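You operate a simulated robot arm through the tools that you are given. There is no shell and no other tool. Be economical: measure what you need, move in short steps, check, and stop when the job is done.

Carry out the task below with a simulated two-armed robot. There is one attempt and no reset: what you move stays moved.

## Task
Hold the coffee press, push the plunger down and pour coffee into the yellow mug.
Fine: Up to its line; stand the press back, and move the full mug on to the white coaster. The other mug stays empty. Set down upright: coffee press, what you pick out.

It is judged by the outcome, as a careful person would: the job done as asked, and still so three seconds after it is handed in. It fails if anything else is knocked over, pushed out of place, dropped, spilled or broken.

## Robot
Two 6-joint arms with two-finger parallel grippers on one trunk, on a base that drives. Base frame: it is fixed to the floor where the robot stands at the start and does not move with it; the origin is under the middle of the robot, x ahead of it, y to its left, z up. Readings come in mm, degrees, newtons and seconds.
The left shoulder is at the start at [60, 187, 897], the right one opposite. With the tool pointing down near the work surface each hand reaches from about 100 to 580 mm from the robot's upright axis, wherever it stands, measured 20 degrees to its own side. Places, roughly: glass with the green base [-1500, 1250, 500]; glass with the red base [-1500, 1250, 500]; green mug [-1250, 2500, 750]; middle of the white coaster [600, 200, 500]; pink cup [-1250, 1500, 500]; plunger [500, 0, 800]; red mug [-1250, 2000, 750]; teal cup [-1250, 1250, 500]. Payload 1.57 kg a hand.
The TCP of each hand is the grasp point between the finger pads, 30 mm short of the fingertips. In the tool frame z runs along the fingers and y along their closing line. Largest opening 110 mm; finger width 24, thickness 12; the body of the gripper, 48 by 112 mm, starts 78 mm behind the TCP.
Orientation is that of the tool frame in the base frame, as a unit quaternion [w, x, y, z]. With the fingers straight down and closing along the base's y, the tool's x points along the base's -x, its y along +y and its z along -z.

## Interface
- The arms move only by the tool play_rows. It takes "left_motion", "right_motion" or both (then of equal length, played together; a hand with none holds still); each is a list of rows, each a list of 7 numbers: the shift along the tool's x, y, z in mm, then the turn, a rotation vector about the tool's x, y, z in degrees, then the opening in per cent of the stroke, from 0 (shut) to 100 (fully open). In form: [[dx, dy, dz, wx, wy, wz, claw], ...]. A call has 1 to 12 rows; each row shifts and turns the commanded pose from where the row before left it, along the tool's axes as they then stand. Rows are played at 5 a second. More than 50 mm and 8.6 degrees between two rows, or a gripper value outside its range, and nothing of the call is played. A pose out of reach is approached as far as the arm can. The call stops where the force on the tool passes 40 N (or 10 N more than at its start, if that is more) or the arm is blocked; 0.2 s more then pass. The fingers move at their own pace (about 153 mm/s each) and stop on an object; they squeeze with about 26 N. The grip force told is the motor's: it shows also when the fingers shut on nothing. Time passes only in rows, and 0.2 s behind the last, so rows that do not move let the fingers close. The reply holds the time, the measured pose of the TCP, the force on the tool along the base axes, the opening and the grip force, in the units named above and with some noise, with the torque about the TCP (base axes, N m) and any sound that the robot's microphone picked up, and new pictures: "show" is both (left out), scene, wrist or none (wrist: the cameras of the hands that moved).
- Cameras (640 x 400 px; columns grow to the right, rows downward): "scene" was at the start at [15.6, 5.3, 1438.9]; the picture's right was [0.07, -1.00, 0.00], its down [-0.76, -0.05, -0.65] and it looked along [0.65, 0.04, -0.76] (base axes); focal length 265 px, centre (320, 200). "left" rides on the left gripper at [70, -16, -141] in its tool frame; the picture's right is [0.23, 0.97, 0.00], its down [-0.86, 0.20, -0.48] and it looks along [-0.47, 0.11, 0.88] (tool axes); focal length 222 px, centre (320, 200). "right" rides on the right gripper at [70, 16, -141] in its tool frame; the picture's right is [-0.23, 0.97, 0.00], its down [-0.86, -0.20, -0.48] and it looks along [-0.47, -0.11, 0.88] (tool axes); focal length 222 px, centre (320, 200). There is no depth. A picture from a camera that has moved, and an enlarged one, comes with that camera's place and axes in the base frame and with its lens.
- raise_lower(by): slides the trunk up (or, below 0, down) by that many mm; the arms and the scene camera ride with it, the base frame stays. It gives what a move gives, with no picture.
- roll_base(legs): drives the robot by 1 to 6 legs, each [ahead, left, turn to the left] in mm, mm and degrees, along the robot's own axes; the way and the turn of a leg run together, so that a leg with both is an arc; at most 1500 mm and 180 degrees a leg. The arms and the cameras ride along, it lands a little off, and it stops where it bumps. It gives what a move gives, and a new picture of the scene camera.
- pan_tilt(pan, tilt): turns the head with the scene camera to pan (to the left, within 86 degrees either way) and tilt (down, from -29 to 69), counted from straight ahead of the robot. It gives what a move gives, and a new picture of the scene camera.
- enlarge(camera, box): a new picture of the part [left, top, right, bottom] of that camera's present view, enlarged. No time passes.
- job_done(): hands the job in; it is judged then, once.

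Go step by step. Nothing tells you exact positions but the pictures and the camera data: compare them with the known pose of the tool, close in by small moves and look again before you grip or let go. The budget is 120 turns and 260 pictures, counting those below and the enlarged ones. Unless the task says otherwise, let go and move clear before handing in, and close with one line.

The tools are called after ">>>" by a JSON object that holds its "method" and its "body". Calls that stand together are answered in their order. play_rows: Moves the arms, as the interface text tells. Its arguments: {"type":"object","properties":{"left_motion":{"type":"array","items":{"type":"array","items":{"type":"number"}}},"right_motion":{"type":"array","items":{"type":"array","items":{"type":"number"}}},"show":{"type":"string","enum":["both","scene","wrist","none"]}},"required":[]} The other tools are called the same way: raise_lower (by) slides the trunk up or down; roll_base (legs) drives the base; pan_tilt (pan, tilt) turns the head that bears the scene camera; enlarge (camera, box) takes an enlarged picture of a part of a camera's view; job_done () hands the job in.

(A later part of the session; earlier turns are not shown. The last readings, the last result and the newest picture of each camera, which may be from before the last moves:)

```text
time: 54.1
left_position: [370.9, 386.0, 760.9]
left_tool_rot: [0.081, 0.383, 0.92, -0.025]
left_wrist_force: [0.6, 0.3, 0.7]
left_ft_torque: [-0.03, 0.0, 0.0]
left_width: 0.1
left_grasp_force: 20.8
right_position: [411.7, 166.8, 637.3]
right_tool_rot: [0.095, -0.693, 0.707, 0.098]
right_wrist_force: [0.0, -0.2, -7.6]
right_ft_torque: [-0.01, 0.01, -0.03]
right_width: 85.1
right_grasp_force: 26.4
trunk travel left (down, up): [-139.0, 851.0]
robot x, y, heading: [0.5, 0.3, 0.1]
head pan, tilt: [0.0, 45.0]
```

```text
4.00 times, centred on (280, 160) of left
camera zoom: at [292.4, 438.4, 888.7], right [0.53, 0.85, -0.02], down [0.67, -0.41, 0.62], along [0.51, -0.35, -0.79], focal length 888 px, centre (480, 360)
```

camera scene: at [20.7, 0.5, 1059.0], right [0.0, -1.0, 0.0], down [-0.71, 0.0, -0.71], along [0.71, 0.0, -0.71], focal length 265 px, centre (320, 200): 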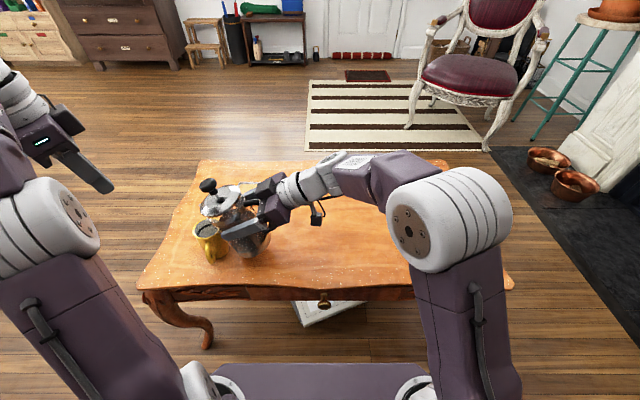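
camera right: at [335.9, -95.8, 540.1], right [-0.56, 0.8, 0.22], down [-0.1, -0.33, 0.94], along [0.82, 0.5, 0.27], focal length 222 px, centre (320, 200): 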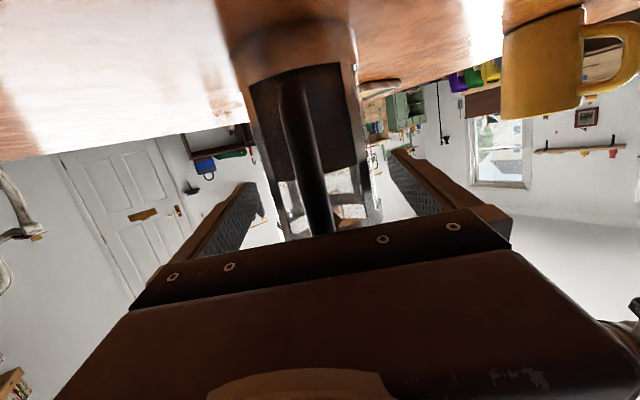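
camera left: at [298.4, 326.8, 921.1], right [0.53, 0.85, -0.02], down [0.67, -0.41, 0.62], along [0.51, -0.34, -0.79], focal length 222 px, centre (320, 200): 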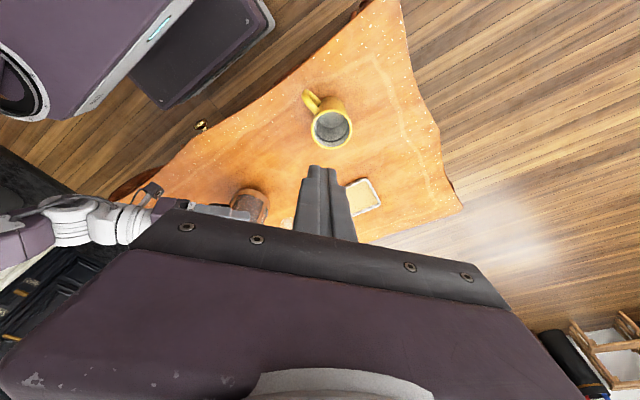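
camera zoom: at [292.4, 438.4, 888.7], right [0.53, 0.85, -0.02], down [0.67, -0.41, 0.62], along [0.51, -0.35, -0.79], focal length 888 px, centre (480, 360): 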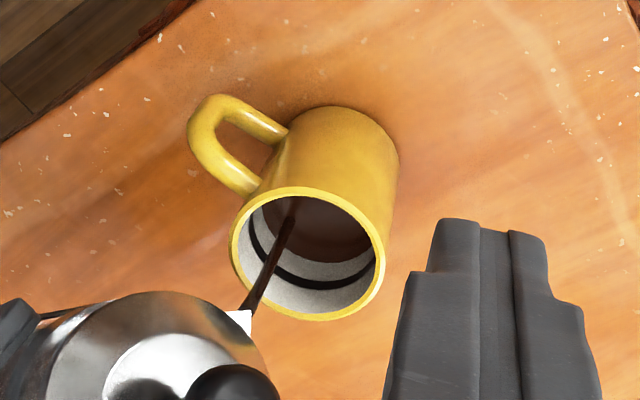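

>>> {"method": "play_rows", "body": {"right_motion": [[0, 0, 0, 0, 0, 0, 40], [0, 0, 0, 0, 0, 0, 40], [0, 0, 0, 0, 0, 0, 40], [0, 0, 0, 0, 0, 0, 40], [0, 0, 0, 0, 0, 0, 40], [0, 0, 0, 0, 0, 0, 40]], "show": "none"}}

>>> {"method": "enlarge", "body": {"camera": "left", "box": [240, 140, 320, 200]}}

>>> {"method": "enlarge", "body": {"camera": "scene", "box": [200, 210, 250, 250]}}

```text
time: 55.5
left_position: [370.4, 386.7, 760.9]
left_tool_rot: [0.08, 0.383, 0.92, -0.026]
left_wrist_force: [-0.1, 0.8, -0.1]
left_ft_torque: [0.02, 0.02, -0.03]
left_width: 0.0
left_grasp_force: 21.4
right_position: [411.4, 168.0, 636.8]
right_tool_rot: [0.096, -0.693, 0.707, 0.098]
right_wrist_force: [0.1, -1.5, -8.5]
right_ft_torque: [0.0, 0.01, -0.01]
right_width: 85.4
right_grasp_force: 25.9
trunk travel left (down, up): [-139.0, 851.0]
robot x, y, heading: [0.2, 0.4, -0.2]
head pan, tilt: [0.0, 45.0]
```

```text
6.67 times, centred on (280, 170) of left
camera zoom: at [292.4, 438.4, 888.7], right [0.53, 0.85, -0.02], down [0.67, -0.41, 0.62], along [0.51, -0.35, -0.79], focal length 1481 px, centre (587, 400)
```

zoom: 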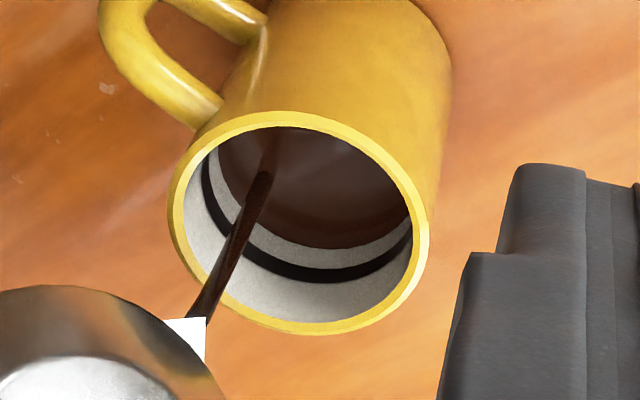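

```text
10.00 times, centred on (225, 230) of scene
camera zoom: at [20.5, 0.4, 1059.0], right [0.0, -1.0, 0.0], down [-0.71, 0.0, -0.71], along [0.71, 0.0, -0.71], focal length 2649 px, centre (1270, -100)
```

zoom: 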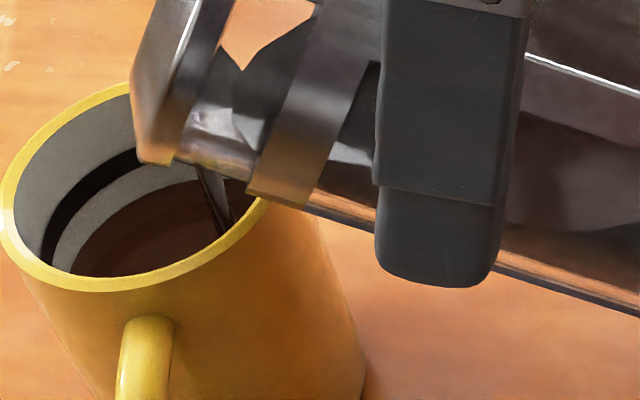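

>>> {"method": "play_rows", "body": {"right_motion": [[0, 0, 0, 0, 0, 0, 40], [0, 0, 0, 0, 0, 0, 40], [0, 0, 0, 0, 0, 0, 40], [0, 0, 0, 0, 0, 0, 40], [0, 0, 0, 0, 0, 0, 40]], "show": "none"}}

>>> {"method": "enlarge", "body": {"camera": "left", "box": [240, 140, 320, 200]}}

```text
time: 56.7
left_position: [370.9, 385.7, 762.3]
left_tool_rot: [0.081, 0.384, 0.92, -0.027]
left_wrist_force: [0.6, 0.2, -0.3]
left_ft_torque: [-0.01, -0.02, -0.05]
left_width: 0.0
left_grasp_force: 21.1
right_position: [412.4, 166.5, 636.2]
right_tool_rot: [0.096, -0.694, 0.707, 0.099]
right_wrist_force: [-0.3, 0.2, -7.4]
right_ft_torque: [0.01, 0.01, -0.02]
right_width: 85.3
right_grasp_force: 25.8
trunk travel left (down, up): [-139.0, 851.0]
robot x, y, heading: [2.5, 0.3, 0.2]
head pan, tilt: [0.0, 45.0]
```

```text
6.67 times, centred on (280, 170) of left
camera zoom: at [292.4, 438.4, 888.7], right [0.53, 0.85, -0.02], down [0.67, -0.41, 0.62], along [0.51, -0.35, -0.79], focal length 1481 px, centre (587, 400)
```

zoom: 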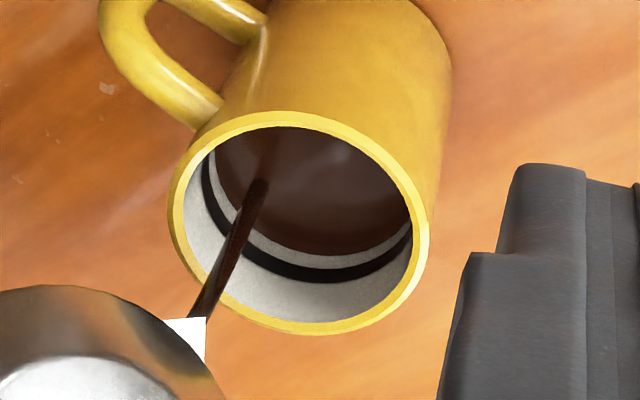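

>>> {"method": "play_rows", "body": {"right_motion": [[0, 0, 0, 0, 1, 0, 40], [0, 0, 0, 0, 0, 0, 40], [0, 0, 0, 0, 0, 0, 40], [0, 0, 0, 0, 0, 0, 40], [0, 0, 0, 0, 0, 0, 40], [0, 0, 0, 0, 0, 0, 40]], "show": "none"}}

>>> {"method": "enlarge", "body": {"camera": "left", "box": [240, 140, 320, 200]}}

```text
time: 58.1
left_position: [372.0, 387.3, 760.8]
left_tool_rot: [0.081, 0.383, 0.92, -0.025]
left_wrist_force: [0.3, 0.0, -1.1]
left_ft_torque: [0.01, 0.0, -0.01]
left_width: 0.0
left_grasp_force: 21.4
right_position: [412.2, 167.5, 636.2]
right_tool_rot: [0.089, -0.694, 0.709, 0.093]
right_wrist_force: [-0.2, 0.0, -8.3]
right_ft_torque: [0.02, -0.01, -0.02]
right_width: 85.2
right_grasp_force: 26.3
trunk travel left (down, up): [-139.0, 851.0]
robot x, y, heading: [1.4, -2.3, -0.1]
head pan, tilt: [0.0, 45.0]
```

```text
6.67 times, centred on (280, 170) of left
camera zoom: at [292.4, 438.4, 888.7], right [0.53, 0.85, -0.02], down [0.67, -0.41, 0.62], along [0.51, -0.35, -0.79], focal length 1481 px, centre (587, 400)
```

zoom: 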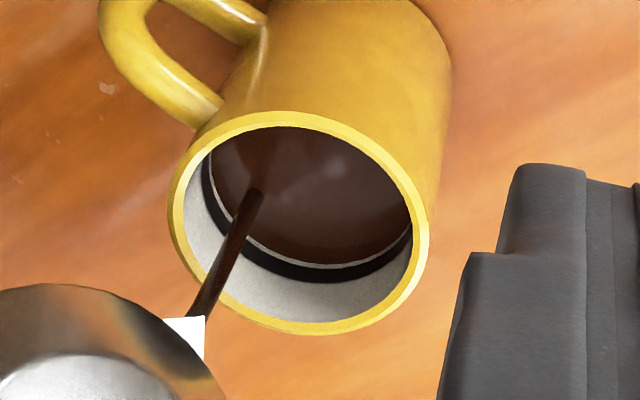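

>>> {"method": "play_rows", "body": {"right_motion": [[0, 0, 0, 0, 0, 0, 40], [0, 0, 0, 0, 0, 0, 40], [0, 0, 0, 0, 0, 0, 40], [0, 0, 0, 0, -8, 0, 40], [0, 0, 0, 0, -8, 0, 40], [0, 0, 0, 0, -8, 0, 40], [0, 0, 0, 0, 0, 0, 40]], "show": "none"}}

>>> {"method": "enlarge", "body": {"camera": "left", "box": [240, 140, 320, 200]}}

>>> {"method": "enlarge", "body": {"camera": "scene", "box": [180, 190, 260, 250]}}

```text
time: 59.7
left_position: [371.5, 386.7, 760.9]
left_tool_rot: [0.081, 0.382, 0.92, -0.026]
left_wrist_force: [0.3, -0.2, 0.8]
left_ft_torque: [0.02, 0.0, 0.04]
left_width: 0.0
left_grasp_force: 20.7
right_position: [411.1, 167.0, 636.8]
right_tool_rot: [0.236, -0.66, 0.673, 0.236]
right_wrist_force: [0.7, 0.4, -6.8]
right_ft_torque: [-0.03, 0.01, -0.02]
right_width: 85.4
right_grasp_force: 25.8
trunk travel left (down, up): [-139.0, 851.0]
robot x, y, heading: [3.2, 1.9, 0.1]
head pan, tilt: [0.0, 45.0]
```

```text
6.67 times, centred on (280, 170) of left
camera zoom: at [292.4, 438.4, 888.7], right [0.53, 0.85, -0.02], down [0.67, -0.41, 0.62], along [0.51, -0.35, -0.79], focal length 1481 px, centre (587, 400)
```

zoom: 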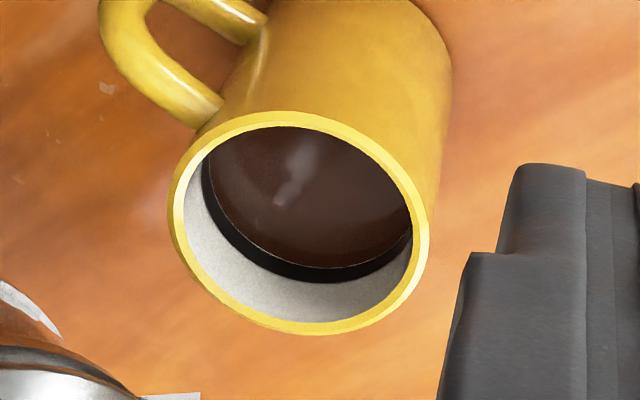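

```text
6.67 times, centred on (220, 220) of scene
camera zoom: at [20.5, 0.4, 1059.0], right [0.0, -1.0, 0.0], down [-0.71, 0.0, -0.71], along [0.71, 0.0, -0.71], focal length 1766 px, centre (987, 67)
```

zoom: 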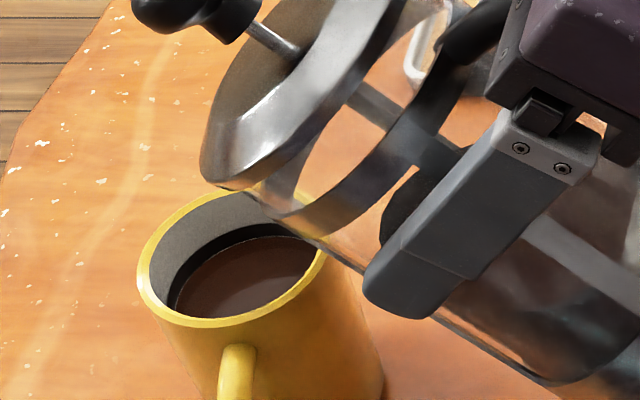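

The level has reached the lower edge of the black line. I'll add a short splash to bring it to the middle.

>>> {"method": "play_rows", "body": {"right_motion": [[0, 0, 0, 0, 8, 0, 40], [0, 0, 0, 0, 8, 0, 40], [0, 0, 0, 0, 8, 0, 40], [0, 0, 0, 0, 0, 0, 40], [0, 0, 0, 0, 0, 0, 40], [0, 0, 0, 0, -8, 0, 40], [0, 0, 0, 0, -8, 0, 40], [0, 0, 0, 0, -8, 0, 40], [0, 0, 0, 0, 0, 0, 40]], "show": "none"}}

>>> {"method": "enlarge", "body": {"camera": "left", "box": [240, 140, 320, 200]}}

>>> {"method": "enlarge", "body": {"camera": "scene", "box": [180, 190, 260, 250]}}

```text
time: 61.7
left_position: [369.9, 385.0, 760.5]
left_tool_rot: [0.081, 0.383, 0.92, -0.026]
left_wrist_force: [-0.1, -0.6, 0.5]
left_ft_torque: [-0.03, -0.01, 0.02]
left_width: 0.0
left_grasp_force: 21.7
right_position: [411.9, 167.8, 636.0]
right_tool_rot: [0.235, -0.66, 0.674, 0.236]
right_wrist_force: [0.2, 0.3, -7.5]
right_ft_torque: [-0.04, -0.02, 0.0]
right_width: 85.5
right_grasp_force: 25.7
trunk travel left (down, up): [-139.0, 851.0]
robot x, y, heading: [1.8, 0.2, 0.0]
head pan, tilt: [0.0, 45.0]
```

```text
6.67 times, centred on (280, 170) of left
camera zoom: at [292.4, 438.4, 888.7], right [0.53, 0.85, -0.02], down [0.67, -0.41, 0.62], along [0.51, -0.35, -0.79], focal length 1481 px, centre (587, 400)
```

zoom: 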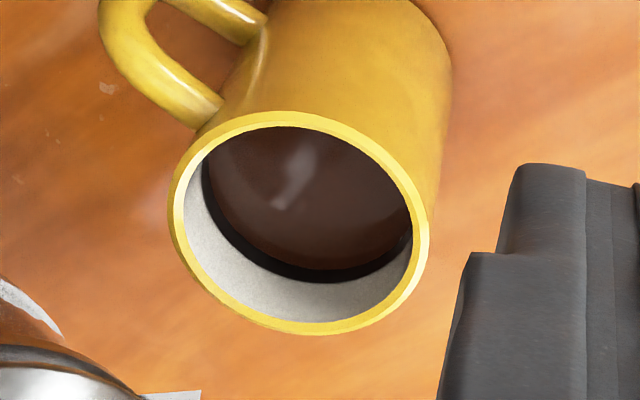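

```text
6.67 times, centred on (220, 220) of scene
camera zoom: at [20.5, 0.4, 1059.0], right [0.0, -1.0, 0.0], down [-0.71, 0.0, -0.71], along [0.71, 0.0, -0.71], focal length 1766 px, centre (987, 67)
```

zoom: 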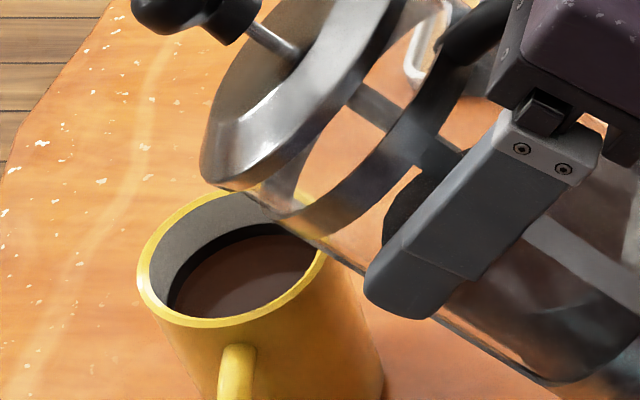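

The level sits within the line band. I raise the press, bring it upright, and move it back.

>>> {"method": "play_rows", "body": {"right_motion": [[-25, 0, -31, 0, 0, 0, 40], [-25, 0, -31, 0, 0, 0, 40], [0, 0, 0, 0, -7.8, 0, 40], [0, 0, 0, 0, -7.8, 0, 40], [0, 0, 0, 0, -7.8, 0, 40], [0, 0, 0, 0, -7.8, 0, 40], [0, 0, 0, 0, -7.8, 0, 40], [0, 0, 0, 0, 0, 0, 40]], "show": "scene"}}

```text
time: 63.5
left_position: [372.0, 385.6, 760.3]
left_tool_rot: [0.08, 0.383, 0.92, -0.026]
left_wrist_force: [-0.7, -0.2, -0.1]
left_ft_torque: [0.01, -0.04, 0.0]
left_width: 0.2
left_grasp_force: 21.2
right_position: [410.9, 167.1, 714.9]
right_tool_rot: [0.447, -0.543, 0.557, 0.442]
right_wrist_force: [-0.1, -0.3, -5.9]
right_ft_torque: [-0.14, 0.0, 0.04]
right_width: 85.5
right_grasp_force: 25.7
trunk travel left (down, up): [-139.0, 851.0]
robot x, y, heading: [3.7, -0.1, 0.0]
head pan, tilt: [0.0, 45.0]
camera scene: at [20.5, 0.4, 1059.0], right [0.0, -1.0, 0.0], down [-0.71, 0.0, -0.71], along [0.71, 0.0, -0.71], focal length 265 px, centre (320, 200)
```

scene: 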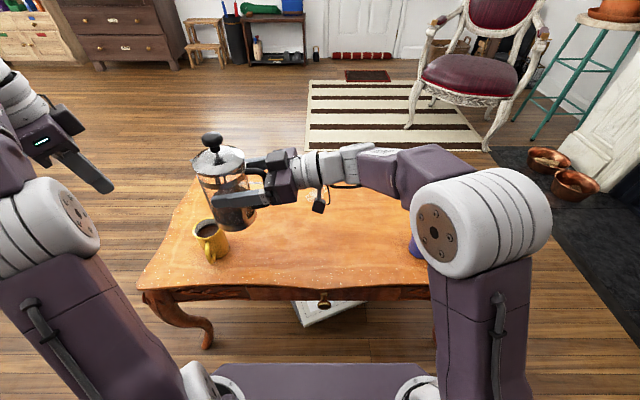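

>>> {"method": "play_rows", "body": {"right_motion": [[7.4, -13.4, -34.2, 0, 0, 0, 40], [7.4, -13.4, -34.2, 0, 0, 0, 40], [7.4, -13.4, -34.2, 0, 0, 0, 40], [7.4, -13.4, -34.2, 0, 0, 0, 40], [7.4, -13.4, -34.2, 0, 0, 0, 40], [0, 0, 0, 8.31, 0, 1.77, 40], [0, 0, 0, 8.31, 0, 1.77, 40], [0, 0, 0, 8.31, 0, 1.77, 40], [0, 0, 0, 8.31, 0, 1.77, 40], [0, 0, 0, 8.31, 0, 1.77, 40], [0, 0, 0, 8.31, 0, 1.77, 40], [0, 0, 0, 0, 0, 0, 40]], "show": "scene"}}

```text
time: 66.1
left_position: [371.6, 385.8, 760.1]
left_tool_rot: [0.081, 0.384, 0.919, -0.027]
left_wrist_force: [-1.3, -0.4, 0.5]
left_ft_torque: [0.01, -0.01, 0.02]
left_width: 0.0
left_grasp_force: 21.6
right_position: [476.4, -9.1, 714.7]
right_tool_rot: [0.592, -0.253, 0.738, 0.204]
right_wrist_force: [0.2, 1.1, -6.8]
right_ft_torque: [-0.06, 0.1, 0.0]
right_width: 85.6
right_grasp_force: 26.0
trunk travel left (down, up): [-139.0, 851.0]
robot x, y, heading: [0.4, -2.1, 0.1]
head pan, tilt: [0.0, 45.0]
camera scene: at [20.5, 0.2, 1059.0], right [0.0, -1.0, 0.0], down [-0.71, 0.0, -0.71], along [0.71, 0.0, -0.71], focal length 265 px, centre (320, 200)
```

scene: 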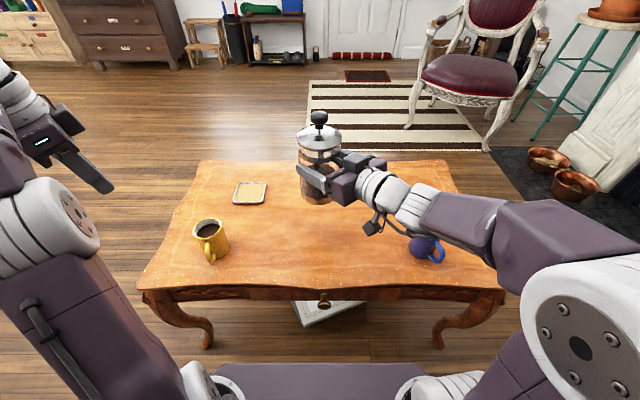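

>>> {"method": "play_rows", "body": {"right_motion": [[24, 0, 5.2, 0, 0, 0, 40], [24, 0, 5.2, 0, 0, 0, 40], [24, 0, 5.2, 0, 0, 0, 40]], "show": "scene"}}

>>> {"method": "enlarge", "body": {"camera": "scene", "box": [280, 120, 560, 300]}}

```text
time: 66.9
left_position: [371.2, 385.6, 759.9]
left_tool_rot: [0.08, 0.383, 0.92, -0.026]
left_wrist_force: [-0.3, 1.2, -0.4]
left_ft_torque: [-0.02, -0.06, -0.01]
left_width: 0.1
left_grasp_force: 21.3
right_position: [477.1, -8.1, 641.3]
right_tool_rot: [0.593, -0.252, 0.737, 0.204]
right_wrist_force: [-0.9, 0.2, -7.6]
right_ft_torque: [-0.05, 0.07, 0.03]
right_width: 85.3
right_grasp_force: 26.1
trunk travel left (down, up): [-139.0, 851.0]
robot x, y, heading: [2.3, 4.0, 0.0]
head pan, tilt: [0.0, 45.0]
camera scene: at [20.7, 0.1, 1059.0], right [0.0, -1.0, 0.0], down [-0.71, 0.0, -0.71], along [0.71, 0.0, -0.71], focal length 265 px, centre (320, 200)
```

scene: 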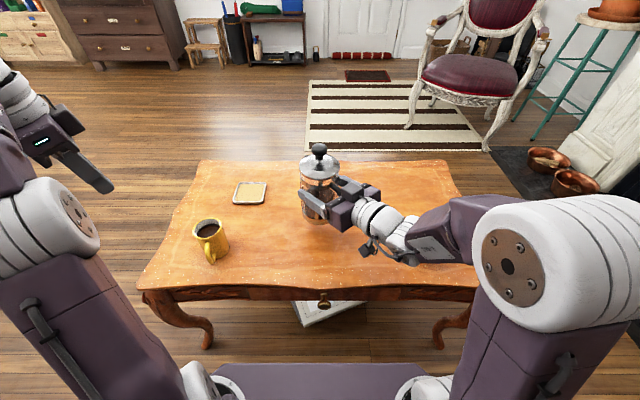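

```text
2.22 times, centred on (420, 210) of scene
camera zoom: at [20.7, 0.1, 1059.0], right [0.0, -1.0, 0.0], down [-0.71, 0.0, -0.71], along [0.71, 0.0, -0.71], focal length 589 px, centre (98, 178)
```

zoom: 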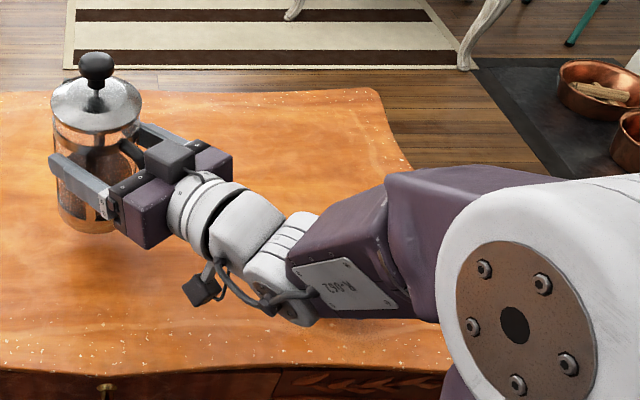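

>>> {"method": "play_rows", "body": {"right_motion": [[22, 0, 4.7, 0, 0, 0, 40], [22, 0, 4.7, 0, 0, 0, 40], [6, 0, 1.3, 0, 0, 0, 40], [4, 0, 0.9, 0, 0, 0, 40], [3, 0, 0.6, 0, 0, 0, 40], [2, 0, 0.4, 0, 0, 0, 40]], "show": "none"}}

>>> {"method": "enlarge", "body": {"camera": "scene", "box": [270, 140, 410, 260]}}

```text
time: 68.3
left_position: [371.4, 385.9, 761.2]
left_tool_rot: [0.08, 0.383, 0.92, -0.027]
left_wrist_force: [-0.3, 0.0, 0.1]
left_ft_torque: [-0.04, -0.01, 0.03]
left_width: 0.0
left_grasp_force: 21.3
right_position: [474.6, -8.9, 581.4]
right_tool_rot: [0.592, -0.253, 0.738, 0.204]
right_wrist_force: [0.5, 0.0, -6.9]
right_ft_torque: [-0.08, 0.09, -0.03]
right_width: 85.3
right_grasp_force: 26.0
trunk travel left (down, up): [-139.0, 851.0]
robot x, y, heading: [2.0, -2.0, 0.1]
head pan, tilt: [0.0, 45.0]
```

```text
3.33 times, centred on (340, 200) of scene
camera zoom: at [20.6, 0.1, 1059.0], right [0.0, -1.0, 0.0], down [-0.71, 0.0, -0.71], along [0.71, 0.0, -0.71], focal length 883 px, centre (253, 200)
```

zoom: 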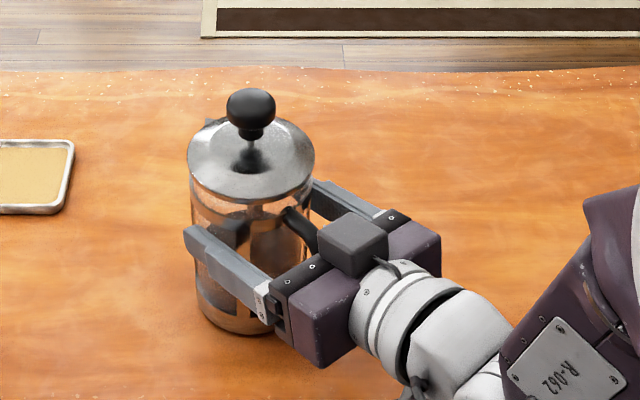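

Still hanging a few mm up (−6.9 N). I'll lower in 1 mm steps until the weight is taken up.

>>> {"method": "play_rows", "body": {"right_motion": [[1, 0, 0.2, 0, 0, 0, 40], [1, 0, 0.2, 0, 0, 0, 40], [1, 0, 0.2, 0, 0, 0, 40], [0, 0, 0, 0, 0, 0, 40]], "show": "none"}}

```text
time: 69.3
left_position: [371.6, 386.6, 761.9]
left_tool_rot: [0.081, 0.383, 0.92, -0.027]
left_wrist_force: [1.2, 0.8, 0.7]
left_ft_torque: [-0.02, -0.02, 0.0]
left_width: 0.3
left_grasp_force: 21.3
right_position: [474.4, -9.2, 578.7]
right_tool_rot: [0.593, -0.252, 0.737, 0.204]
right_wrist_force: [-0.4, -0.5, -6.9]
right_ft_torque: [-0.1, 0.11, -0.03]
right_width: 85.4
right_grasp_force: 25.9
trunk travel left (down, up): [-139.0, 851.0]
robot x, y, heading: [1.7, -2.0, -0.2]
head pan, tilt: [0.0, 45.0]
```

>>> {"method": "play_rows", "body": {"right_motion": [[1, 0, 0.2, 0, 0, 0, 40], [1, 0, 0.2, 0, 0, 0, 40], [0, 0, 0, 0, 0, 0, 40]], "show": "none"}}

```text
time: 70.1
left_position: [370.7, 387.0, 761.8]
left_tool_rot: [0.081, 0.383, 0.92, -0.025]
left_wrist_force: [0.3, 0.3, 0.1]
left_ft_torque: [0.01, -0.04, 0.03]
left_width: 0.0
left_grasp_force: 20.8
right_position: [474.7, -7.8, 576.7]
right_tool_rot: [0.593, -0.252, 0.737, 0.204]
right_wrist_force: [-0.7, 0.3, -2.1]
right_ft_torque: [-0.15, 0.28, 0.0]
right_width: 85.3
right_grasp_force: 25.8
trunk travel left (down, up): [-139.0, 851.0]
robot x, y, heading: [2.3, 4.3, -0.1]
head pan, tilt: [0.0, 45.0]
```

It's touching down. Release and back straight out.

>>> {"method": "play_rows", "body": {"right_motion": [[0.5, 0, 0.1, 0, 0, 0, 40], [0, 0, 0, 0, 0, 0, 70], [0, 0, 0, 0, 0, 0, 100], [0, 0, 0, 0, 0, 0, 100], [2.1, 0, -9.8, 0, 0, 0, 100], [4.2, 0, -19.6, 0, 0, 0, 100], [4.2, 0, -19.6, 0, 0, 0, 100]], "show": "scene"}}

>>> {"method": "enlarge", "body": {"camera": "scene", "box": [270, 140, 470, 280]}}

```text
time: 71.7
left_position: [369.6, 387.2, 761.1]
left_tool_rot: [0.08, 0.383, 0.92, -0.025]
left_wrist_force: [0.2, 0.4, 0.8]
left_ft_torque: [-0.01, 0.01, 0.01]
left_width: 0.0
left_grasp_force: 21.1
right_position: [465.9, -37.4, 571.5]
right_tool_rot: [0.592, -0.254, 0.737, 0.205]
right_wrist_force: [-0.3, 0.6, 0.8]
right_ft_torque: [0.05, -0.02, 0.07]
right_width: 109.8
right_grasp_force: 0.1
right hand out of reach, approached as far as the arm can: row 6, 7
trunk travel left (down, up): [-139.0, 851.0]
robot x, y, heading: [4.7, 2.8, 0.2]
head pan, tilt: [0.0, 45.0]
camera scene: at [19.8, 0.2, 1059.1], right [0.0, -1.0, 0.0], down [-0.71, 0.0, -0.71], along [0.71, 0.0, -0.71], focal length 265 px, centre (320, 200)
```

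scene: 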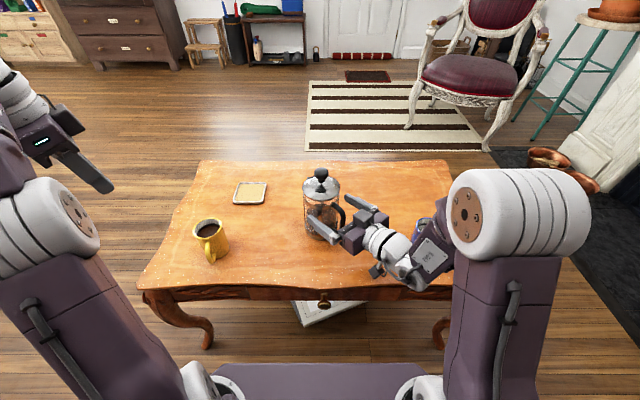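

```text
2.86 times, centred on (370, 210) of scene
camera zoom: at [19.8, 0.2, 1059.1], right [0.0, -1.0, 0.0], down [-0.71, 0.0, -0.71], along [0.71, 0.0, -0.71], focal length 757 px, centre (177, 171)
```

zoom: 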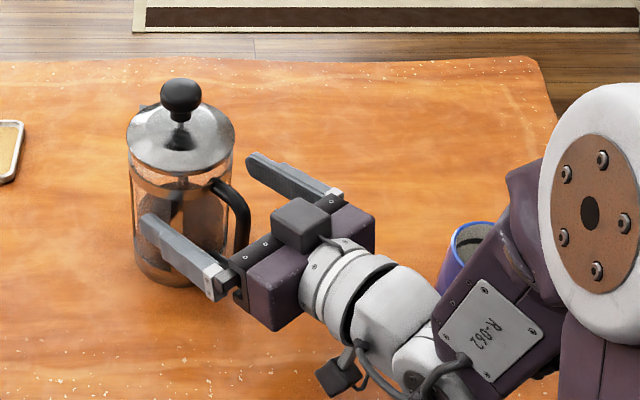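

The press stands well, but the arm's inner reach limit stops a straight withdrawal. I'll back out by driving the base along the hand's direction instead.

>>> {"method": "roll_base", "body": {"legs": [[-45, -25, 0], [-45, -25, 0]]}}

>>> {"method": "enlarge", "body": {"camera": "scene", "box": [270, 120, 470, 260]}}

```text
time: 73.1
left_position: [278.3, 336.4, 762.3]
left_tool_rot: [0.081, 0.383, 0.92, -0.025]
left_wrist_force: [0.4, -0.1, -0.4]
left_ft_torque: [0.0, -0.03, 0.0]
left_width: 0.1
left_grasp_force: 21.5
right_position: [377.2, -87.1, 573.2]
right_tool_rot: [0.592, -0.254, 0.737, 0.206]
right_wrist_force: [0.2, 0.8, -0.8]
right_ft_torque: [-0.02, 0.0, 0.03]
right_width: 110.2
right_grasp_force: 0.1
trunk travel left (down, up): [-139.0, 851.0]
robot x, y, heading: [-90.4, -49.6, -0.1]
head pan, tilt: [0.0, 45.0]
camera scene: at [-71.2, -50.5, 1059.0], right [0.0, -1.0, 0.0], down [-0.71, 0.0, -0.71], along [0.71, 0.0, -0.71], focal length 265 px, centre (320, 200)
```

scene: 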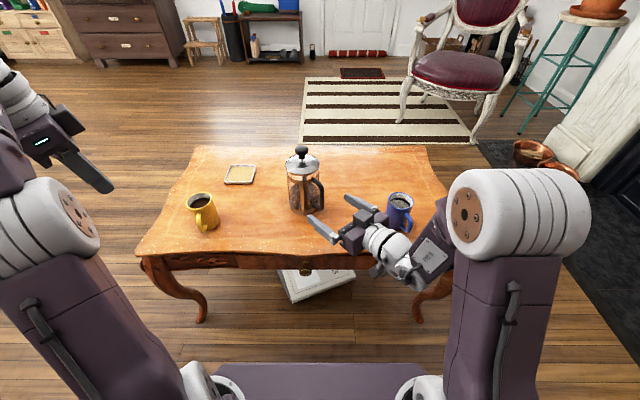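

```text
2.86 times, centred on (370, 190) of scene
camera zoom: at [-71.2, -50.5, 1059.0], right [0.0, -1.0, 0.0], down [-0.71, 0.0, -0.71], along [0.71, 0.0, -0.71], focal length 757 px, centre (177, 229)
```

zoom: 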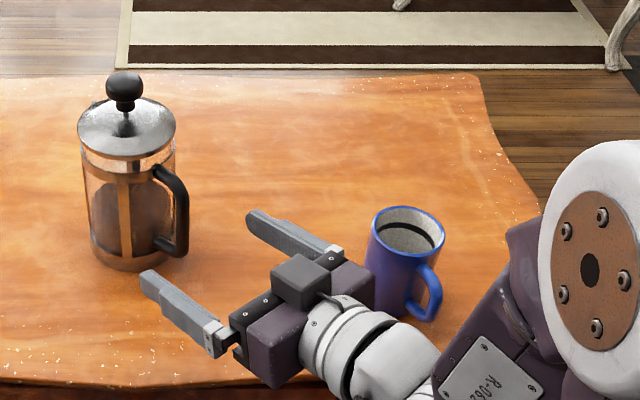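

The press is standing and the hand is clear. I lift the right hand up and away to its side before driving forward again.

>>> {"method": "play_rows", "body": {"right_motion": [[-44, 0, -9.4, 0, 0, 0, 100], [-44, 0, -9.4, 0, 0, 0, 100], [-44, 0, -9.4, 0, 0, 0, 100], [-44, 0, -9.4, 0, 0, 0, 100], [-22, -30, -4.7, 0, 0, 0, 50], [0, -45, 0, 0, 0, 0, 0], [0, -45, 0, 0, 0, 0, 0], [0, -45, 0, 0, 0, 0, 0]], "show": "scene"}}

>>> {"method": "enlarge", "body": {"camera": "scene", "box": [170, 130, 320, 250]}}

```text
time: 74.9
left_position: [279.8, 336.3, 761.7]
left_tool_rot: [0.081, 0.383, 0.92, -0.026]
left_wrist_force: [-0.4, -0.8, 0.5]
left_ft_torque: [-0.01, 0.0, 0.01]
left_width: 0.0
left_grasp_force: 21.7
right_position: [482.6, -216.1, 772.0]
right_tool_rot: [0.592, -0.254, 0.737, 0.206]
right_wrist_force: [-0.2, 0.7, 0.2]
right_ft_torque: [-0.02, -0.01, 0.02]
right_width: 0.1
right_grasp_force: 20.8
trunk travel left (down, up): [-139.0, 851.0]
robot x, y, heading: [-91.8, -52.0, 0.2]
head pan, tilt: [0.0, 45.0]
camera scene: at [-70.8, -50.5, 1059.0], right [0.0, -1.0, 0.0], down [-0.71, 0.0, -0.71], along [0.71, 0.0, -0.71], focal length 265 px, centre (320, 200)
```

scene: 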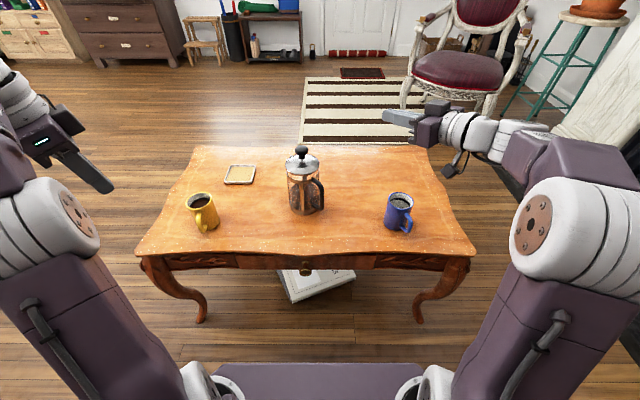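

```text
3.33 times, centred on (245, 190) of scene
camera zoom: at [-70.8, -50.5, 1059.0], right [0.0, -1.0, 0.0], down [-0.71, 0.0, -0.71], along [0.71, 0.0, -0.71], focal length 883 px, centre (570, 233)
```

zoom: 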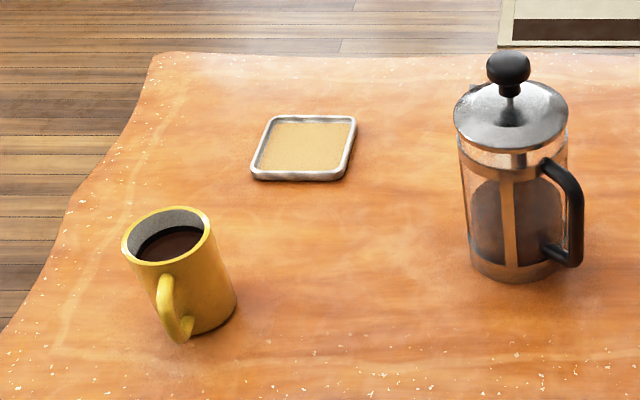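

>>> {"method": "roll_base", "body": {"legs": [[105, 50, 0]]}}

```text
time: 76.2
left_position: [385.7, 387.2, 760.7]
left_tool_rot: [0.081, 0.383, 0.92, -0.026]
left_wrist_force: [0.8, 0.8, -0.7]
left_ft_torque: [0.02, 0.01, 0.02]
left_width: 0.0
left_grasp_force: 21.6
right_position: [587.4, -166.2, 771.1]
right_tool_rot: [0.592, -0.254, 0.737, 0.205]
right_wrist_force: [0.4, -0.2, 0.2]
right_ft_torque: [-0.01, 0.02, -0.01]
right_width: 0.0
right_grasp_force: 21.4
trunk travel left (down, up): [-139.0, 851.0]
robot x, y, heading: [14.7, -1.9, 0.1]
head pan, tilt: [0.0, 45.0]
camera scene: at [36.1, 0.8, 1059.0], right [0.0, -1.0, 0.0], down [-0.71, 0.0, -0.71], along [0.71, 0.0, -0.71], focal length 265 px, centre (320, 200)
```

scene: 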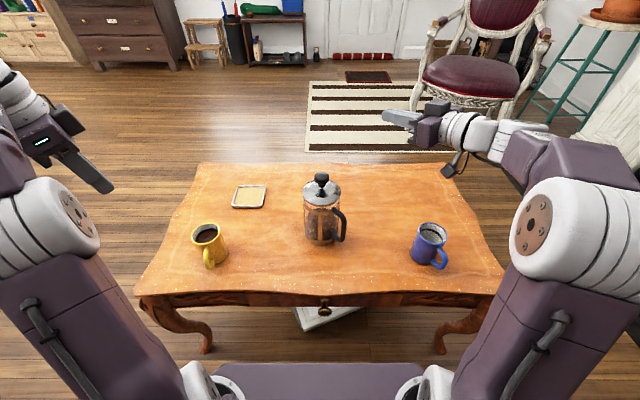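

Everything is in place. Now I orient the left hand toward the yellow mug, straddling its handle side and pitched 50° down, and open it.

>>> {"method": "play_rows", "body": {"left_motion": [[0, 0, 0, -1.27, 0.1, -7.4, 0], [0, 0, 0, -1.27, 0.1, -7.4, 0], [0, 0, 0, -1.27, 0.1, -7.4, 0], [0, 0, 0, -1.27, 0.1, -7.4, 0], [0, 0, 0, -1.27, 0.1, -7.4, 50], [0, 0, 0, -1.27, 0.1, -7.4, 100], [0, 0, 0, 0, -7.5, 0, 100], [0, 0, 0, 0, -7.5, 0, 100], [0, 0, 0, 0, -7.5, 0, 100], [0, 0, 0, 0, -7.5, 0, 100]], "show": "both"}}

```text
time: 78.4
left_position: [386.5, 387.5, 761.7]
left_tool_rot: [0.34, 0.003, 0.94, 0.006]
left_wrist_force: [0.2, -0.7, 0.1]
left_ft_torque: [-0.05, 0.01, -0.01]
left_width: 110.1
left_grasp_force: 0.1
right_position: [587.9, -166.4, 772.2]
right_tool_rot: [0.592, -0.253, 0.737, 0.204]
right_wrist_force: [0.9, 0.0, 0.3]
right_ft_torque: [0.03, 0.01, 0.02]
right_width: 0.0
right_grasp_force: 21.2
trunk travel left (down, up): [-139.0, 851.0]
robot x, y, heading: [15.9, -0.5, 0.1]
head pan, tilt: [0.0, 45.0]
camera scene: at [35.7, 0.6, 1059.0], right [0.0, -1.0, 0.0], down [-0.71, 0.0, -0.71], along [0.71, 0.0, -0.71], focal length 265 px, centre (320, 200)
camera left: at [241.4, 369.4, 825.2], right [-0.17, 0.98, -0.13], down [0.35, 0.19, 0.92], along [0.92, 0.11, -0.37], focal length 222 px, centre (320, 200)
```

scene: 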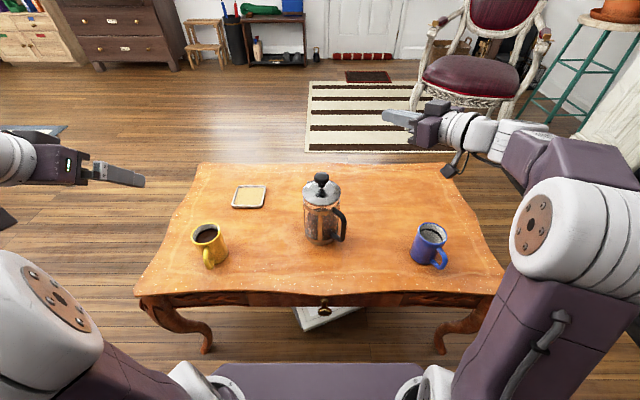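
left: 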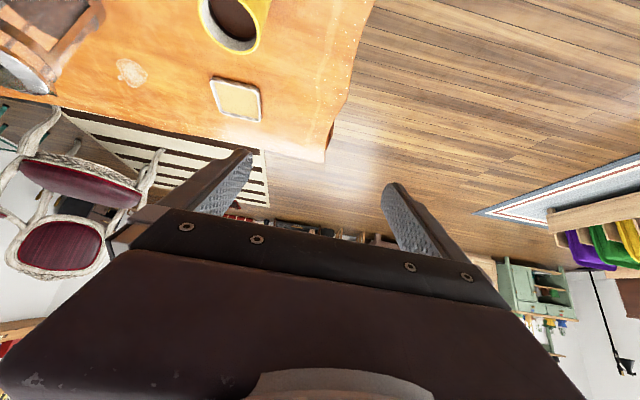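

>>> {"method": "play_rows", "body": {"left_motion": [[22, -30.8, 4.7, 0, 0, 0, 100], [22, -30.8, 4.7, 0, 0, 0, 100], [22, -30.8, 4.7, 0, 0, 0, 100], [22, -30.8, 4.7, 0, 0, 0, 100]], "show": "both"}}

>>> {"method": "enlarge", "body": {"camera": "scene", "box": [140, 150, 300, 290]}}

```text
time: 79.4
left_position: [386.2, 313.7, 690.3]
left_tool_rot: [0.34, 0.003, 0.94, 0.007]
left_wrist_force: [0.1, -0.8, 0.1]
left_ft_torque: [-0.01, -0.01, 0.0]
left_width: 110.0
left_grasp_force: 0.0
left hand out of reach, approached as far as the arm can: row 2, 3, 4
right_position: [589.0, -166.1, 772.4]
right_tool_rot: [0.592, -0.254, 0.737, 0.205]
right_wrist_force: [0.2, -1.0, 0.0]
right_ft_torque: [0.01, 0.0, -0.01]
right_width: 0.0
right_grasp_force: 20.9
trunk travel left (down, up): [-139.0, 851.0]
robot x, y, heading: [19.0, 2.4, 0.4]
head pan, tilt: [0.0, 45.0]
camera scene: at [35.8, 0.6, 1059.0], right [0.0, -1.0, 0.0], down [-0.71, 0.0, -0.71], along [0.71, 0.0, -0.71], focal length 265 px, centre (320, 200)
camera left: at [241.4, 295.8, 755.0], right [-0.17, 0.98, -0.13], down [0.35, 0.19, 0.92], along [0.92, 0.11, -0.38], focal length 222 px, centre (320, 200)
```

scene: 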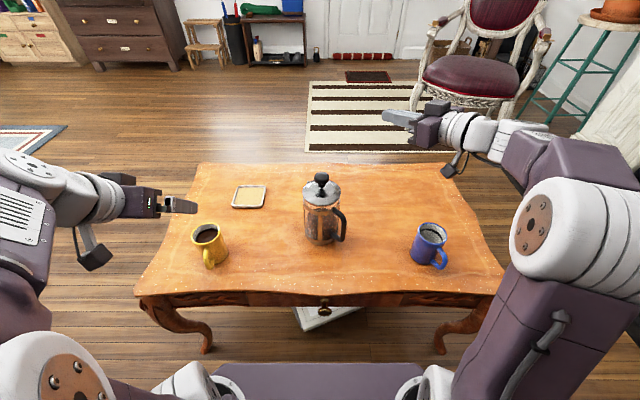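
left: 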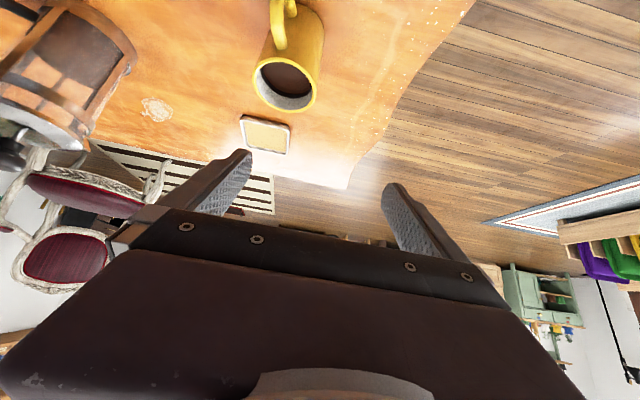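

```text
2.86 times, centred on (220, 220) of scene
camera zoom: at [35.8, 0.6, 1059.0], right [0.0, -1.0, 0.0], down [-0.71, 0.0, -0.71], along [0.71, 0.0, -0.71], focal length 757 px, centre (606, 143)
```

zoom: 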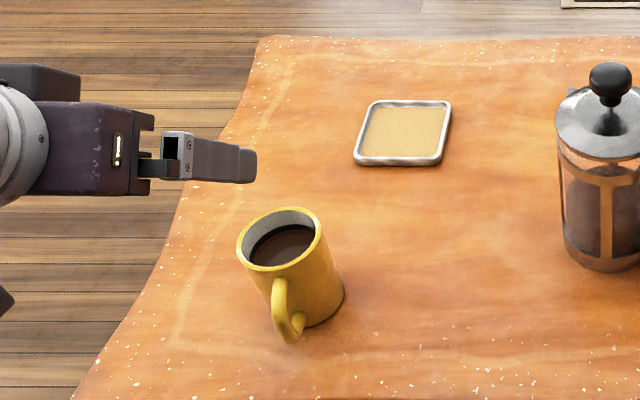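

>>> {"method": "play_rows", "body": {"left_motion": [[-8.5, -25, 7, 0, 0, 0, 100], [-8.5, -25, 7, 0, 0, 0, 100]], "show": "wrist"}}

```text
time: 80.0
left_position: [414.3, 265.2, 688.9]
left_tool_rot: [0.34, 0.002, 0.94, 0.007]
left_wrist_force: [-1.1, 0.2, 0.0]
left_ft_torque: [-0.02, 0.0, 0.0]
left_width: 110.0
left_grasp_force: 0.1
left hand out of reach, approached as far as the arm can: row 1
right_position: [587.6, -165.6, 771.5]
right_tool_rot: [0.593, -0.253, 0.737, 0.205]
right_wrist_force: [-0.2, -0.7, 0.3]
right_ft_torque: [0.01, 0.0, 0.01]
right_width: 0.1
right_grasp_force: 21.4
trunk travel left (down, up): [-139.0, 851.0]
robot x, y, heading: [15.5, -0.8, 0.0]
head pan, tilt: [0.0, 45.0]
camera left: at [269.5, 248.0, 753.3], right [-0.17, 0.98, -0.13], down [0.35, 0.19, 0.92], along [0.92, 0.11, -0.38], focal length 222 px, centre (320, 200)
```

left: 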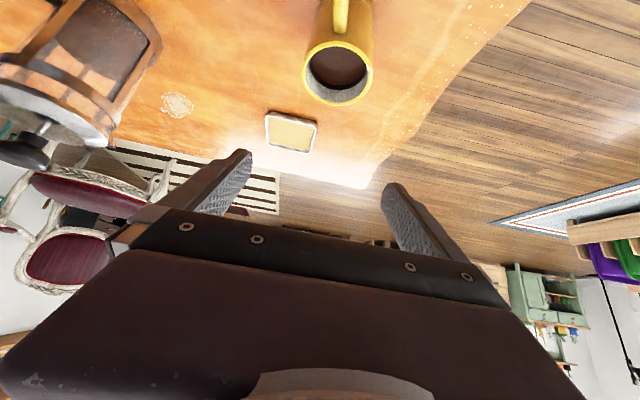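

>>> {"method": "play_rows", "body": {"left_motion": [[25.7, 0, 30.6, 0, 0, 0, 100], [27, 0, 26, 0, 0, 0, 100]], "show": "both"}}

>>> {"method": "enlarge", "body": {"camera": "scene", "box": [140, 150, 300, 290]}}

```text
time: 80.6
left_position: [407.0, 267.6, 611.2]
left_tool_rot: [0.34, 0.002, 0.94, 0.007]
left_wrist_force: [-0.3, -0.2, 0.7]
left_ft_torque: [0.03, 0.03, 0.01]
left_width: 110.1
left_grasp_force: 0.0
right_position: [587.9, -165.7, 771.8]
right_tool_rot: [0.593, -0.253, 0.737, 0.204]
right_wrist_force: [-0.4, -0.5, 1.1]
right_ft_torque: [0.02, -0.01, -0.01]
right_width: 0.0
right_grasp_force: 21.3
trunk travel left (down, up): [-139.0, 851.0]
robot x, y, heading: [13.8, 2.5, 0.2]
head pan, tilt: [0.0, 45.0]
camera scene: at [35.8, 0.7, 1059.1], right [0.0, -1.0, 0.0], down [-0.71, 0.0, -0.71], along [0.71, 0.0, -0.71], focal length 265 px, centre (320, 200)
camera left: at [263.3, 248.4, 675.4], right [-0.17, 0.98, -0.13], down [0.35, 0.19, 0.92], along [0.92, 0.11, -0.37], focal length 222 px, centre (320, 200)
```

scene: 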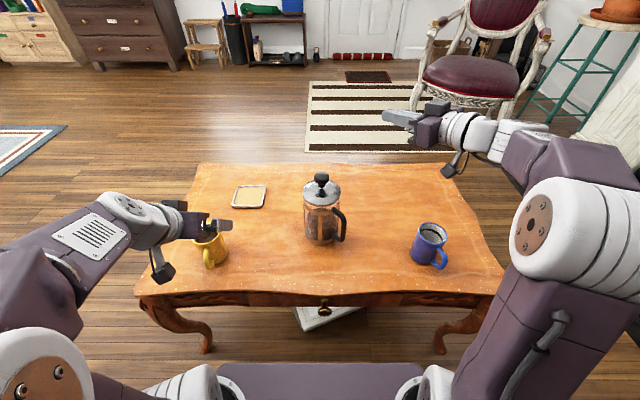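
left: 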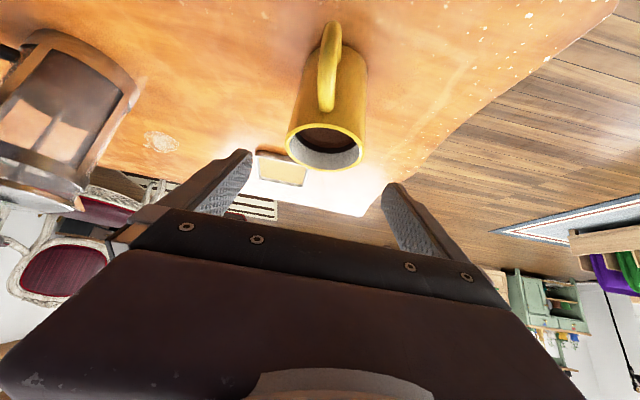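

```text
2.86 times, centred on (220, 220) of scene
camera zoom: at [35.8, 0.7, 1059.1], right [0.0, -1.0, 0.0], down [-0.71, 0.0, -0.71], along [0.71, 0.0, -0.71], focal length 757 px, centre (606, 143)
```

zoom: 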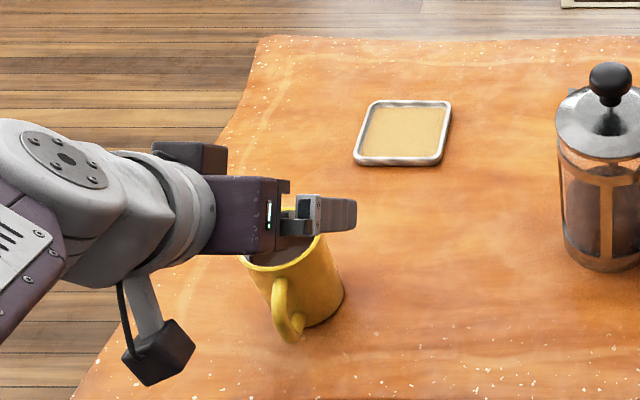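

Aligned within a few mm. Descending around the mug with a small sideways correction.

>>> {"method": "play_rows", "body": {"left_motion": [[0, -4, 0, 0, 0, 0, 100], [15, 0, 17.9, 0, 0, 0, 100], [15, 0, 17.9, 0, 0, 0, 100], [15, 0, 17.9, 0, 0, 0, 100]], "show": "both"}}

>>> {"method": "enlarge", "body": {"camera": "scene", "box": [140, 150, 300, 290]}}

```text
time: 81.6
left_position: [406.8, 266.4, 542.9]
left_tool_rot: [0.339, 0.002, 0.941, 0.008]
left_wrist_force: [0.8, -0.1, 0.3]
left_ft_torque: [-0.01, -0.01, 0.01]
left_width: 109.9
left_grasp_force: 0.1
right_position: [588.3, -166.4, 773.0]
right_tool_rot: [0.592, -0.254, 0.736, 0.206]
right_wrist_force: [0.3, 0.2, -0.3]
right_ft_torque: [-0.03, -0.01, -0.03]
right_width: 0.0
right_grasp_force: 21.2
trunk travel left (down, up): [-139.0, 851.0]
robot x, y, heading: [16.0, 2.1, 0.3]
head pan, tilt: [0.0, 45.0]
camera scene: at [35.8, 0.6, 1059.0], right [0.0, -1.0, 0.0], down [-0.71, 0.0, -0.71], along [0.71, 0.0, -0.71], focal length 265 px, centre (320, 200)
camera left: at [263.0, 247.9, 606.3], right [-0.18, 0.98, -0.13], down [0.35, 0.19, 0.92], along [0.92, 0.12, -0.38], focal length 222 px, centre (320, 200)
```

scene: 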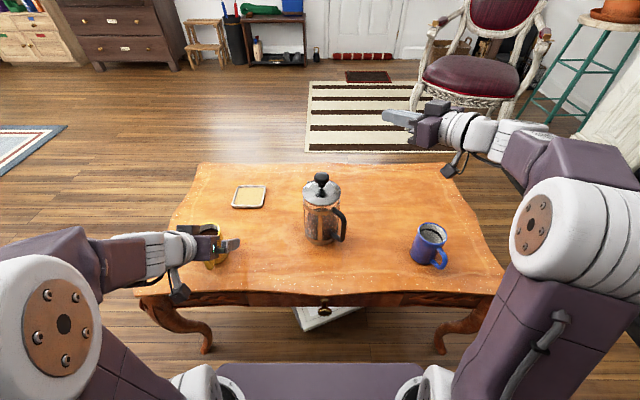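
left: 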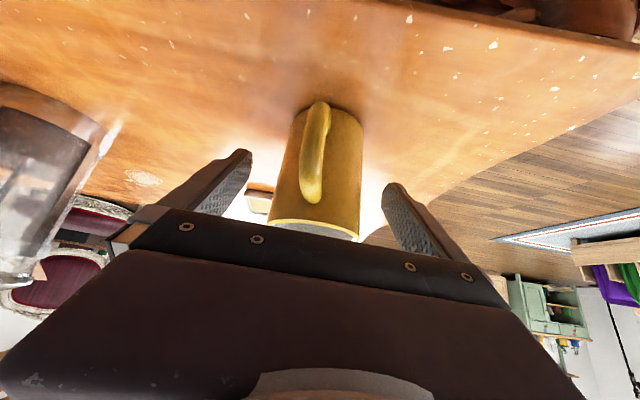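

```text
2.86 times, centred on (220, 220) of scene
camera zoom: at [35.8, 0.6, 1059.0], right [0.0, -1.0, 0.0], down [-0.71, 0.0, -0.71], along [0.71, 0.0, -0.71], focal length 757 px, centre (606, 143)
```

zoom: 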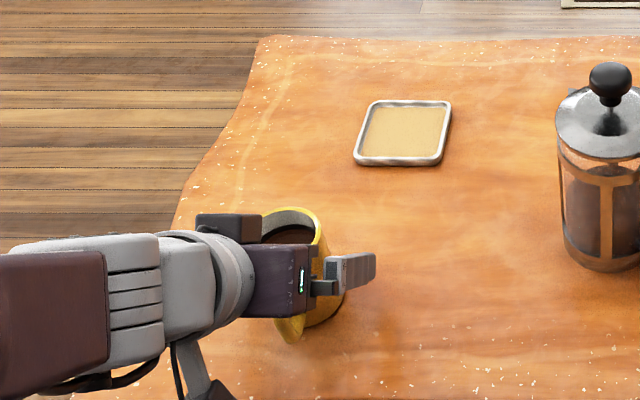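

>>> {"method": "play_rows", "body": {"left_motion": [[0, -2, 0, 0, 0, 0, 85], [0, 0, 0, 0, 0, 0, 75], [0, 0, 0, 0, 0, 0, 65], [0, 0, 0, 0, 0, 0, 50], [0, 0, 0, 0, 0, 0, 40], [0, 0, 0, 0, 0, 0, 40]], "show": "wrist"}}

>>> {"method": "enlarge", "body": {"camera": "scene", "box": [140, 150, 300, 290]}}

```text
time: 83.0
left_position: [407.1, 264.2, 541.7]
left_tool_rot: [0.34, 0.003, 0.94, 0.006]
left_wrist_force: [-0.1, -1.0, 1.0]
left_ft_torque: [-0.2, -0.04, 0.02]
left_width: 64.6
left_grasp_force: 25.8
right_position: [587.6, -165.7, 772.7]
right_tool_rot: [0.592, -0.253, 0.737, 0.205]
right_wrist_force: [-0.8, -0.3, 0.1]
right_ft_torque: [-0.02, 0.01, 0.01]
right_width: 0.0
right_grasp_force: 21.5
trunk travel left (down, up): [-139.0, 851.0]
robot x, y, heading: [17.5, 1.5, 0.2]
head pan, tilt: [0.0, 45.0]
camera left: at [262.6, 245.5, 606.1], right [-0.17, 0.98, -0.13], down [0.35, 0.19, 0.92], along [0.92, 0.11, -0.37], focal length 222 px, centre (320, 200)
```

left: 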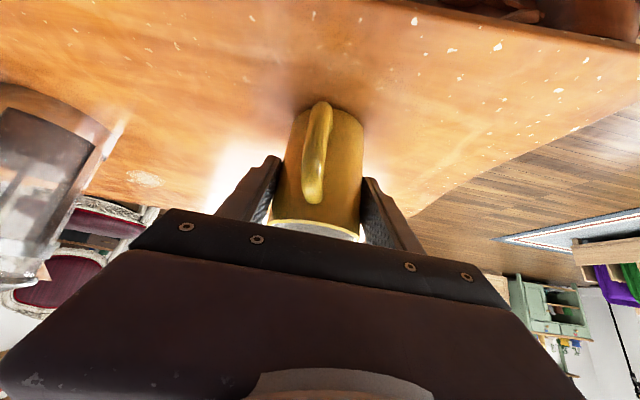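

```text
2.86 times, centred on (220, 220) of scene
camera zoom: at [35.8, 0.5, 1059.0], right [0.0, -1.0, 0.0], down [-0.71, 0.0, -0.71], along [0.71, 0.0, -0.71], focal length 757 px, centre (606, 143)
```

zoom: 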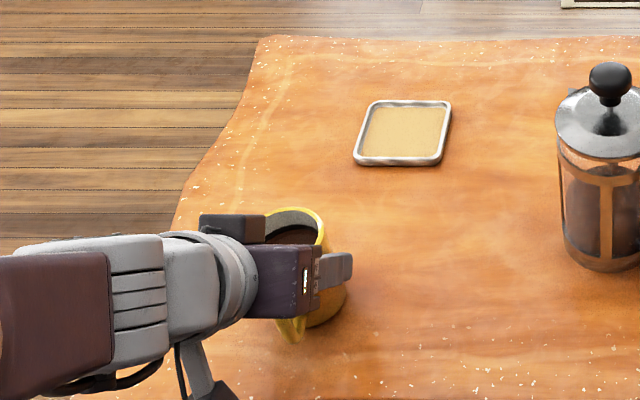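

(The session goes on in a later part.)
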